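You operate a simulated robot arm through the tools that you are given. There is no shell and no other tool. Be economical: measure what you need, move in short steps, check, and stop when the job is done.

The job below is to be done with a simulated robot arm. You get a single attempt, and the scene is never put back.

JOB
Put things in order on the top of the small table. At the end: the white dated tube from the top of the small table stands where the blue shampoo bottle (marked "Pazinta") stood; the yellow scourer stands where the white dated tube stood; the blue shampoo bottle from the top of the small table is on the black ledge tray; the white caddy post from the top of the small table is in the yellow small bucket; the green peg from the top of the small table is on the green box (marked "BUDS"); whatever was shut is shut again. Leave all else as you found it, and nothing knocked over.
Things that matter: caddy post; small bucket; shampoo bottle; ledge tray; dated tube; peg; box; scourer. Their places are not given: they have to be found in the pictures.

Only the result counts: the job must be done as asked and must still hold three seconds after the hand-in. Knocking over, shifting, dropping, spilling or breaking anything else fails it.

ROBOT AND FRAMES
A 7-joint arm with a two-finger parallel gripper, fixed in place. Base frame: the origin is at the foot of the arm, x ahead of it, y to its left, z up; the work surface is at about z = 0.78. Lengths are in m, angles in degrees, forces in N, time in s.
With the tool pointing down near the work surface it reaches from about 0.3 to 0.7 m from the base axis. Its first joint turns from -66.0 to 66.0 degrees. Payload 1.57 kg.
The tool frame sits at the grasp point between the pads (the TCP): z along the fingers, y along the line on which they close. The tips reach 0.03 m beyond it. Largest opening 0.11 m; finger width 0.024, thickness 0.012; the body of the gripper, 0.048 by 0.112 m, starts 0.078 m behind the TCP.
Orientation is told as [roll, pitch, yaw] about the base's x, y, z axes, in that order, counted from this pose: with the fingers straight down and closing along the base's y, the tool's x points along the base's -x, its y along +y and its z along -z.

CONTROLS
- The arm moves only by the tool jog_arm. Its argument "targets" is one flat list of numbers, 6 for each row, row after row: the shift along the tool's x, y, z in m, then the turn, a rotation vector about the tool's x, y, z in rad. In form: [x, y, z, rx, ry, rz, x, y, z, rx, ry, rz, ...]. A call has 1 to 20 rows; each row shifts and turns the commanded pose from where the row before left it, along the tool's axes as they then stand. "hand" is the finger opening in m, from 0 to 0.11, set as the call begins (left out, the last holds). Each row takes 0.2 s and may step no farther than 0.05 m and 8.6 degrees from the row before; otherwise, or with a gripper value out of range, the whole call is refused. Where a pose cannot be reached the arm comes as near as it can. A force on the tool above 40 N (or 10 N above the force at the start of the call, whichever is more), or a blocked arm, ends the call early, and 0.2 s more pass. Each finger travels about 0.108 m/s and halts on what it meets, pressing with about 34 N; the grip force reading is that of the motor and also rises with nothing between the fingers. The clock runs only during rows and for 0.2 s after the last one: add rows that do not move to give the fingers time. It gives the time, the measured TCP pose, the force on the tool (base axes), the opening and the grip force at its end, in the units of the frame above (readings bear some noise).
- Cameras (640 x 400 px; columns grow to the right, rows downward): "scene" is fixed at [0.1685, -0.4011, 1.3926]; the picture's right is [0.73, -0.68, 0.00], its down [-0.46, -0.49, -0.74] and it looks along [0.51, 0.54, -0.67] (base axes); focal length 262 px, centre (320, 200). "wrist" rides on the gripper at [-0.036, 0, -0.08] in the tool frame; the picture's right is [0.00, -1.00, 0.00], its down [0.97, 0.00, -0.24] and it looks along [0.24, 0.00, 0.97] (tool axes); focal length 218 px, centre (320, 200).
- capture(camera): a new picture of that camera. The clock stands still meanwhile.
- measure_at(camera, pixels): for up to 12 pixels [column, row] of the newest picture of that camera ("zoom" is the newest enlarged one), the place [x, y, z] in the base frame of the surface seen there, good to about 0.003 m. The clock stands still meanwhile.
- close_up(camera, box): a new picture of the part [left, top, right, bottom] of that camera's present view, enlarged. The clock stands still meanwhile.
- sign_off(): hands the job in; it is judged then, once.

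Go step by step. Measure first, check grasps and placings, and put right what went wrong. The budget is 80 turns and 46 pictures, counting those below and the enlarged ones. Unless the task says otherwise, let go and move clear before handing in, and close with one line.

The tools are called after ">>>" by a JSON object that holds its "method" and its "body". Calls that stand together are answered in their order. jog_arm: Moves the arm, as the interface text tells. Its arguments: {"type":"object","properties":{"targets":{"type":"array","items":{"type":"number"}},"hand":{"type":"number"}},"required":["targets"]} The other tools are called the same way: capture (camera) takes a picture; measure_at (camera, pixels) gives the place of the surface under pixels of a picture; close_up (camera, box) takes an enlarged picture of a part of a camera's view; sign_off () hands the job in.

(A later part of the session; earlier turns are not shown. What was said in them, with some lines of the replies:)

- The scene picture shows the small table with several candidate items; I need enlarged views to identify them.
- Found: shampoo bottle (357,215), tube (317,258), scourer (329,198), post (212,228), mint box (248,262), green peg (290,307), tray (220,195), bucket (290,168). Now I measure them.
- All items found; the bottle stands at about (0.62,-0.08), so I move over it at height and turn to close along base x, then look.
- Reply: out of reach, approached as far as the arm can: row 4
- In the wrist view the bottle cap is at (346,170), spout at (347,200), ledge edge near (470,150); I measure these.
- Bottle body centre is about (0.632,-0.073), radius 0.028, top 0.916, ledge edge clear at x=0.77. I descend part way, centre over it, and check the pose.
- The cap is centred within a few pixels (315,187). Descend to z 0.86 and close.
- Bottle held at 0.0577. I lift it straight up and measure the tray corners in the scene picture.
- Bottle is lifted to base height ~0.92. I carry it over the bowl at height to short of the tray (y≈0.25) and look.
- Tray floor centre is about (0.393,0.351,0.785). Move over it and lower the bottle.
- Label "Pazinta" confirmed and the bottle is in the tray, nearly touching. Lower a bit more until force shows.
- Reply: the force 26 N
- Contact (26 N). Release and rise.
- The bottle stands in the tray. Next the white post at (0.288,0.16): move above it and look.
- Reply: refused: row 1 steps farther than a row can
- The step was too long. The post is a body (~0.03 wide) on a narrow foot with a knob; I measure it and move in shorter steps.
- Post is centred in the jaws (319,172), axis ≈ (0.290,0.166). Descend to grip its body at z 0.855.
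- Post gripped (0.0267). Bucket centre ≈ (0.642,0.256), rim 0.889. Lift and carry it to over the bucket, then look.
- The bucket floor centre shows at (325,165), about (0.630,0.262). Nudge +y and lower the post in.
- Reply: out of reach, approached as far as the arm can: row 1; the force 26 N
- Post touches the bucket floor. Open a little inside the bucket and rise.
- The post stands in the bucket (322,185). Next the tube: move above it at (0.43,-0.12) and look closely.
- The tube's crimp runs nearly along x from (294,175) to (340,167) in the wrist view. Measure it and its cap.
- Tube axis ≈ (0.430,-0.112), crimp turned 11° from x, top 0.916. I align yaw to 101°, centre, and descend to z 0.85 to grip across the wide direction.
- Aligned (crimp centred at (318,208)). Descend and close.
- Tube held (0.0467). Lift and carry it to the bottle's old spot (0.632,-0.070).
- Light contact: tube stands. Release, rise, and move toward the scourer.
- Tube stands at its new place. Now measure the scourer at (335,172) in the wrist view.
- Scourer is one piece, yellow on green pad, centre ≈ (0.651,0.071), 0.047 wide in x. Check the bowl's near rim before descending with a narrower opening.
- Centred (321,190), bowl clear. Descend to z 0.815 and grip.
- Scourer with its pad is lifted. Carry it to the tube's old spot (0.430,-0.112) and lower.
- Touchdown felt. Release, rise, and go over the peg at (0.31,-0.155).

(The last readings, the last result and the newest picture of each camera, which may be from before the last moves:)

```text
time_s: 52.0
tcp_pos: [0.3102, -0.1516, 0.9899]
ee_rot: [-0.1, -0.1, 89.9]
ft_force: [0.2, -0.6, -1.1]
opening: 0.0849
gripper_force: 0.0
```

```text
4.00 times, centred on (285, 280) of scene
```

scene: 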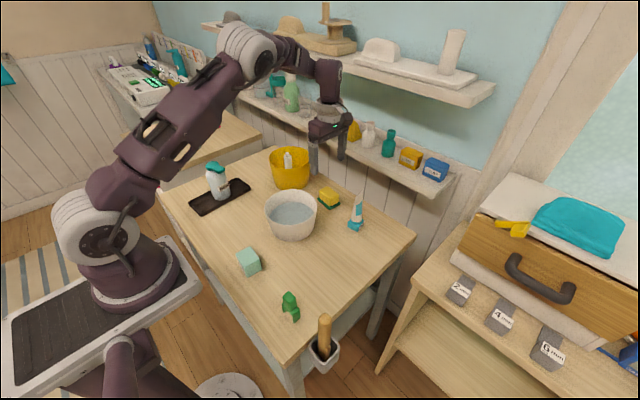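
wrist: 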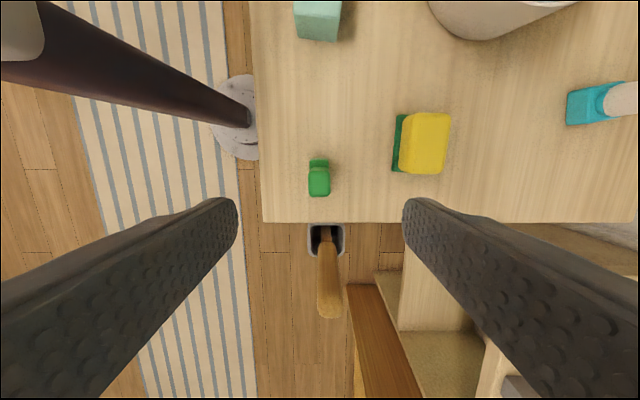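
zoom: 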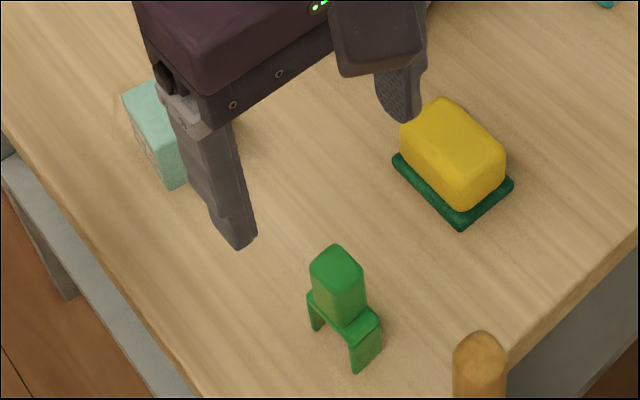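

Scourer is placed. The peg shows at (319,180) in the wrist view; measure it.

>>> {"method": "measure_at", "body": {"camera": "wrist", "pixels": [[311, 178], [328, 178], [319, 172], [319, 192], [319, 164], [313, 164], [325, 164], [319, 182]]}}

>>> {"method": "measure_at", "body": {"camera": "zoom", "pixels": [[335, 258], [340, 300], [318, 315], [365, 345], [355, 312], [310, 300], [312, 322], [360, 365], [372, 318], [350, 325]]}}

>>> {"method": "close_up", "body": {"camera": "wrist", "box": [288, 145, 352, 205]}}

```text
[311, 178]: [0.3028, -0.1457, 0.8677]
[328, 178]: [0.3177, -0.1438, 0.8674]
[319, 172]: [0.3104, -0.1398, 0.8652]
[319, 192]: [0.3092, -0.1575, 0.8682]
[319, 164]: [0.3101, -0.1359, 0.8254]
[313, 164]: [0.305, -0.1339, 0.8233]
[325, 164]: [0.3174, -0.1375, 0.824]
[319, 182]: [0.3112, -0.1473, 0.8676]
```

```text
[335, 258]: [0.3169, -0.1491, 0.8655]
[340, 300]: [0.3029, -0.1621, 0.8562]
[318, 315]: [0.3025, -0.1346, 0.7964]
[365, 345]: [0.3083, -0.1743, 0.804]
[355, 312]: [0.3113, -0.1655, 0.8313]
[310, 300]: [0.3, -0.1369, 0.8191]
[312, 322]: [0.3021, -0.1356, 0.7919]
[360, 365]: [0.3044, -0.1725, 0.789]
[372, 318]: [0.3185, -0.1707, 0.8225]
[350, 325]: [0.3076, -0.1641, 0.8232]
```

```text
6.67 times, centred on (320, 175) of wrist
```

zoom: 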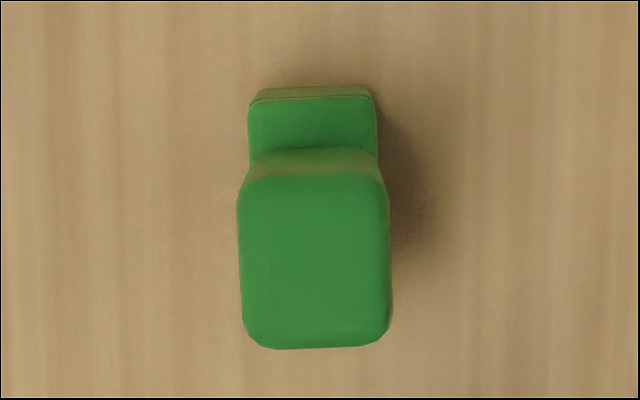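

Peg centre ≈ (0.310,-0.152), 0.017 thick in x, top 0.867. Descend to z 0.848 and grip the block across x.

>>> {"method": "jog_arm", "body": {"targets": [0, 0, 0.045, 0, 0, 0, 0, 0, 0.045, 0, 0, 0, 0, 0, 0.035, 0, 0, 0, 0, 0, 0.017, 0, 0, 0, 0, 0, 0, 0, 0, 0], "hand": 0.06}}

>>> {"method": "jog_arm", "body": {"targets": [0, 0, 0, 0, 0, 0, 0, 0, 0, 0, 0, 0, 0, 0, 0, 0, 0, 0, 0, 0, 0, 0, 0, 0], "hand": 0.005}}

>>> {"method": "jog_arm", "body": {"targets": [0, 0, -0.03, 0, 0, 0, 0, 0, -0.04, 0, 0, 0, 0, 0, -0.04, 0, 0, 0, -0.04, 0, 0, 0, 0, 0, -0.04, 0, 0, 0, 0, 0, 0, 0, 0, 0, 0, 0]}}

>>> {"method": "capture", "body": {"camera": "wrist"}}

```text
time_s: 53.2
tcp_pos: [0.3114, -0.1503, 0.8453]
ee_rot: [0.1, 0.0, 90.0]
ft_force: [-0.8, 0.2, -0.1]
opening: 0.0599
gripper_force: 0.0
```

```text
time_s: 54.2
tcp_pos: [0.3125, -0.1503, 0.8456]
ee_rot: [0.0, 0.0, 90.0]
ft_force: [0.4, -0.3, -0.2]
opening: 0.021
gripper_force: 33.8
```

```text
time_s: 55.6
tcp_pos: [0.3112, -0.0677, 0.9559]
ee_rot: [0.0, 0.1, 90.0]
ft_force: [0.2, 0.5, -0.4]
opening: 0.0214
gripper_force: 34.0
```

```text
11 pictures are left
```

wrist: 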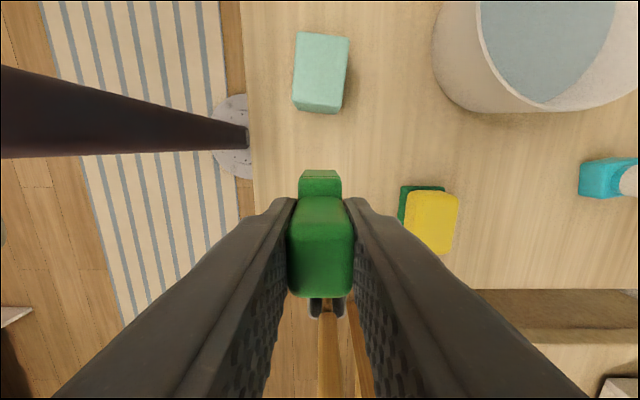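

Peg held (0.021). The box top shows corners near (298,32), (348,38), (341,103), (294,97); measure it.

>>> {"method": "measure_at", "body": {"camera": "wrist", "pixels": [[301, 36], [345, 41], [339, 100], [297, 94], [320, 67], [321, 50], [321, 85], [320, 107]]}}

>>> {"method": "close_up", "body": {"camera": "scene", "box": [210, 220, 310, 300]}}

```text
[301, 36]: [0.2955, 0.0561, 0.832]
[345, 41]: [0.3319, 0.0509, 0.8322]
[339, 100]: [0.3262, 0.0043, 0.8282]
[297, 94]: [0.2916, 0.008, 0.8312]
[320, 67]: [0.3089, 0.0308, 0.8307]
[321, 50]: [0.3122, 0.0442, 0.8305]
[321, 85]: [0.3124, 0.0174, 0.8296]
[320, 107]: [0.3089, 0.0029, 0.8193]
```

```text
5.00 times, centred on (260, 260) of scene
```

zoom: 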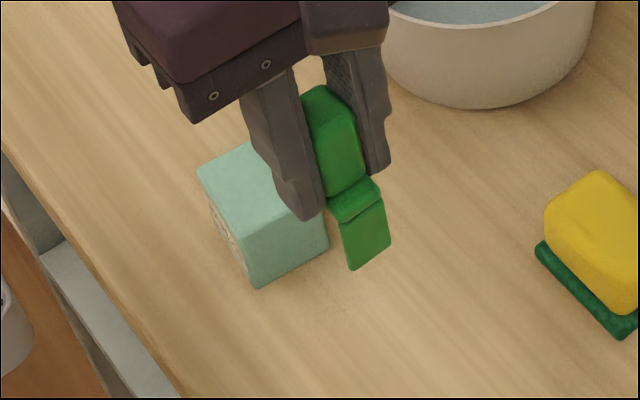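

Box top centre ≈ (0.311,0.030), z 0.831. Move the peg over it and lower.

>>> {"method": "jog_arm", "body": {"targets": [-0.049, 0, 0, 0, 0, 0, -0.0495, 0, 0, 0, 0, 0, 0, 0, 0.03, 0, 0, 0, 0, 0, 0.023, 0, 0, 0, 0, 0, 0, 0, 0, 0]}}

>>> {"method": "close_up", "body": {"camera": "scene", "box": [210, 210, 310, 290]}}

```text
time_s: 56.8
tcp_pos: [0.3102, 0.0296, 0.9025]
ee_rot: [0.0, 0.1, 89.9]
ft_force: [-0.7, 0.5, -0.8]
opening: 0.0209
gripper_force: 34.1
```

```text
5.00 times, centred on (260, 250) of scene
```

zoom: 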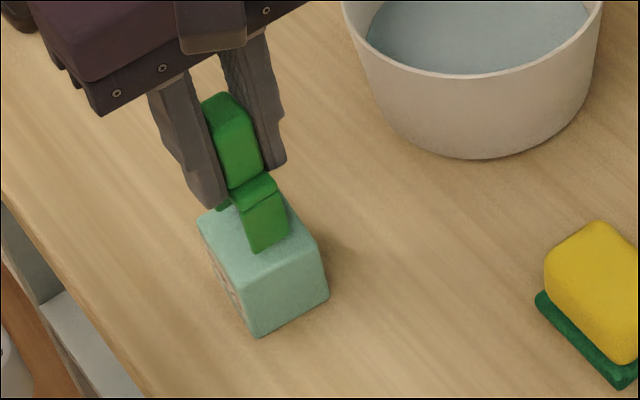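

Peg hovers over the box top. Lower gently.

>>> {"method": "jog_arm", "body": {"targets": [0, 0, 0.002, 0, 0, 0, 0, 0, 0.0015, 0, 0, 0, 0, 0, 0.001, 0, 0, 0, 0, 0, 0, 0, 0, 0]}}

```text
time_s: 57.8
tcp_pos: [0.3139, 0.0293, 0.8986]
ee_rot: [0.0, 0.0, 90.0]
ft_force: [-0.2, 0.2, -0.7]
opening: 0.0211
gripper_force: 33.6
```

>>> {"method": "jog_arm", "body": {"targets": [0, 0, 0.001, 0, 0, 0, 0, 0, 0.001, 0, 0, 0, 0, 0, 0, 0, 0, 0]}}

```text
time_s: 58.6
tcp_pos: [0.313, 0.0308, 0.8975]
ee_rot: [0.0, 0.0, 90.1]
ft_force: [0.3, -0.8, -0.7]
opening: 0.021
gripper_force: 33.6
```

>>> {"method": "jog_arm", "body": {"targets": [0, 0, 0.001, 0, 0, 0, 0, 0, 0.0005, 0, 0, 0, 0, 0, 0, 0, 0, 0]}}

>>> {"method": "close_up", "body": {"camera": "scene", "box": [210, 210, 310, 290]}}

```text
time_s: 59.4
tcp_pos: [0.3134, 0.0297, 0.8953]
ee_rot: [-0.2, 0.0, 90.1]
ft_force: [-0.3, -0.8, 27.1]
opening: 0.021
gripper_force: 33.3
```

```text
5.00 times, centred on (260, 250) of scene
```

zoom: 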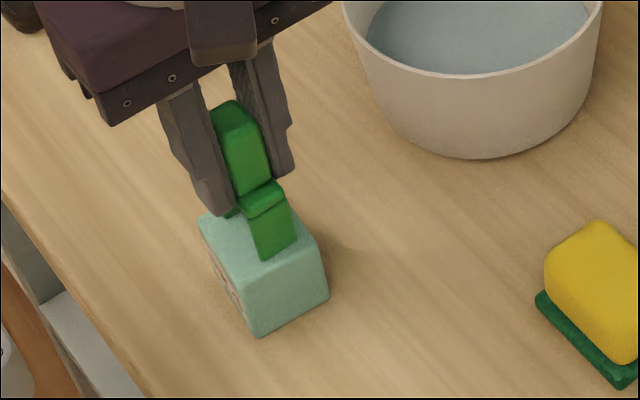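

Contact (27 N) with both legs on the box top. Release and rise clear.

>>> {"method": "jog_arm", "body": {"targets": [0, 0, -0.001, 0, 0, 0, 0, 0, 0, 0, 0, 0, 0, 0, 0, 0, 0, 0], "hand": 0.06}}

>>> {"method": "jog_arm", "body": {"targets": [0, 0, -0.03, 0, 0, 0, 0, 0, -0.04, 0, 0, 0, 0, 0, -0.045, 0, 0, 0, 0, 0, -0.045, 0, 0, 0, 0, 0, -0.045, 0, 0, 0, 0, 0, 0, 0, 0, 0]}}

>>> {"method": "capture", "body": {"camera": "scene"}}

>>> {"method": "close_up", "body": {"camera": "scene", "box": [180, 140, 400, 290]}}

>>> {"method": "capture", "body": {"camera": "wrist"}}

```text
time_s: 60.2
tcp_pos: [0.3129, 0.029, 0.8954]
ee_rot: [0.0, 0.0, 90.1]
ft_force: [0.0, -0.1, -0.5]
opening: 0.06
gripper_force: 0.2
```

```text
time_s: 61.6
tcp_pos: [0.3123, 0.0298, 1.1054]
ee_rot: [-0.1, 0.1, 90.0]
ft_force: [-0.2, -0.6, 0.6]
opening: 0.06
gripper_force: 0.1
```

```text
7 pictures are left
```

scene: 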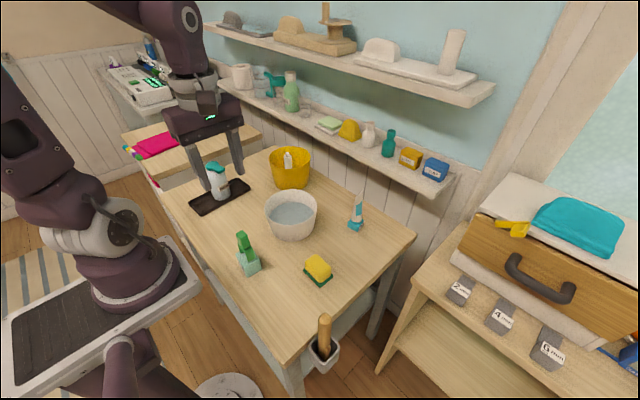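

```text
2.67 times, centred on (290, 215) of scene
```

zoom: 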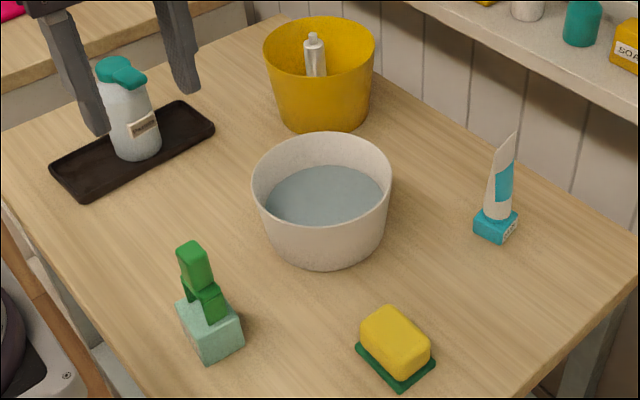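

```text
5 pictures are left
```

wrist: 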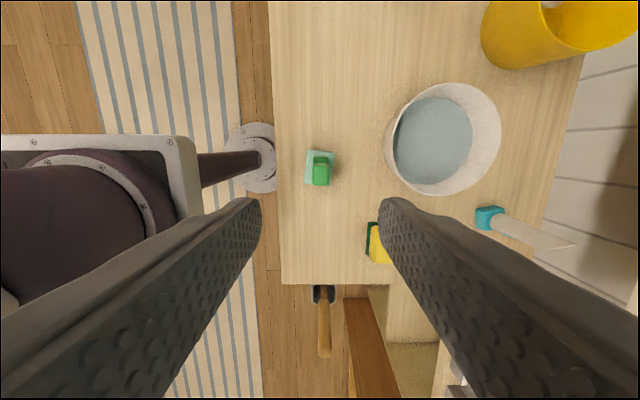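

The latest pictures show all five items in place, upright and let go, with the hand clear and nothing else shifted. Signing off.

>>> {"method": "sign_off", "body": {}}

```text
The job is handed in.
```

I moved all five items to where you asked, let go of them with nothing knocked over, and handed the job in. Nothing shut was opened, and I took the mint-green box as "BUDS" without reading its label.
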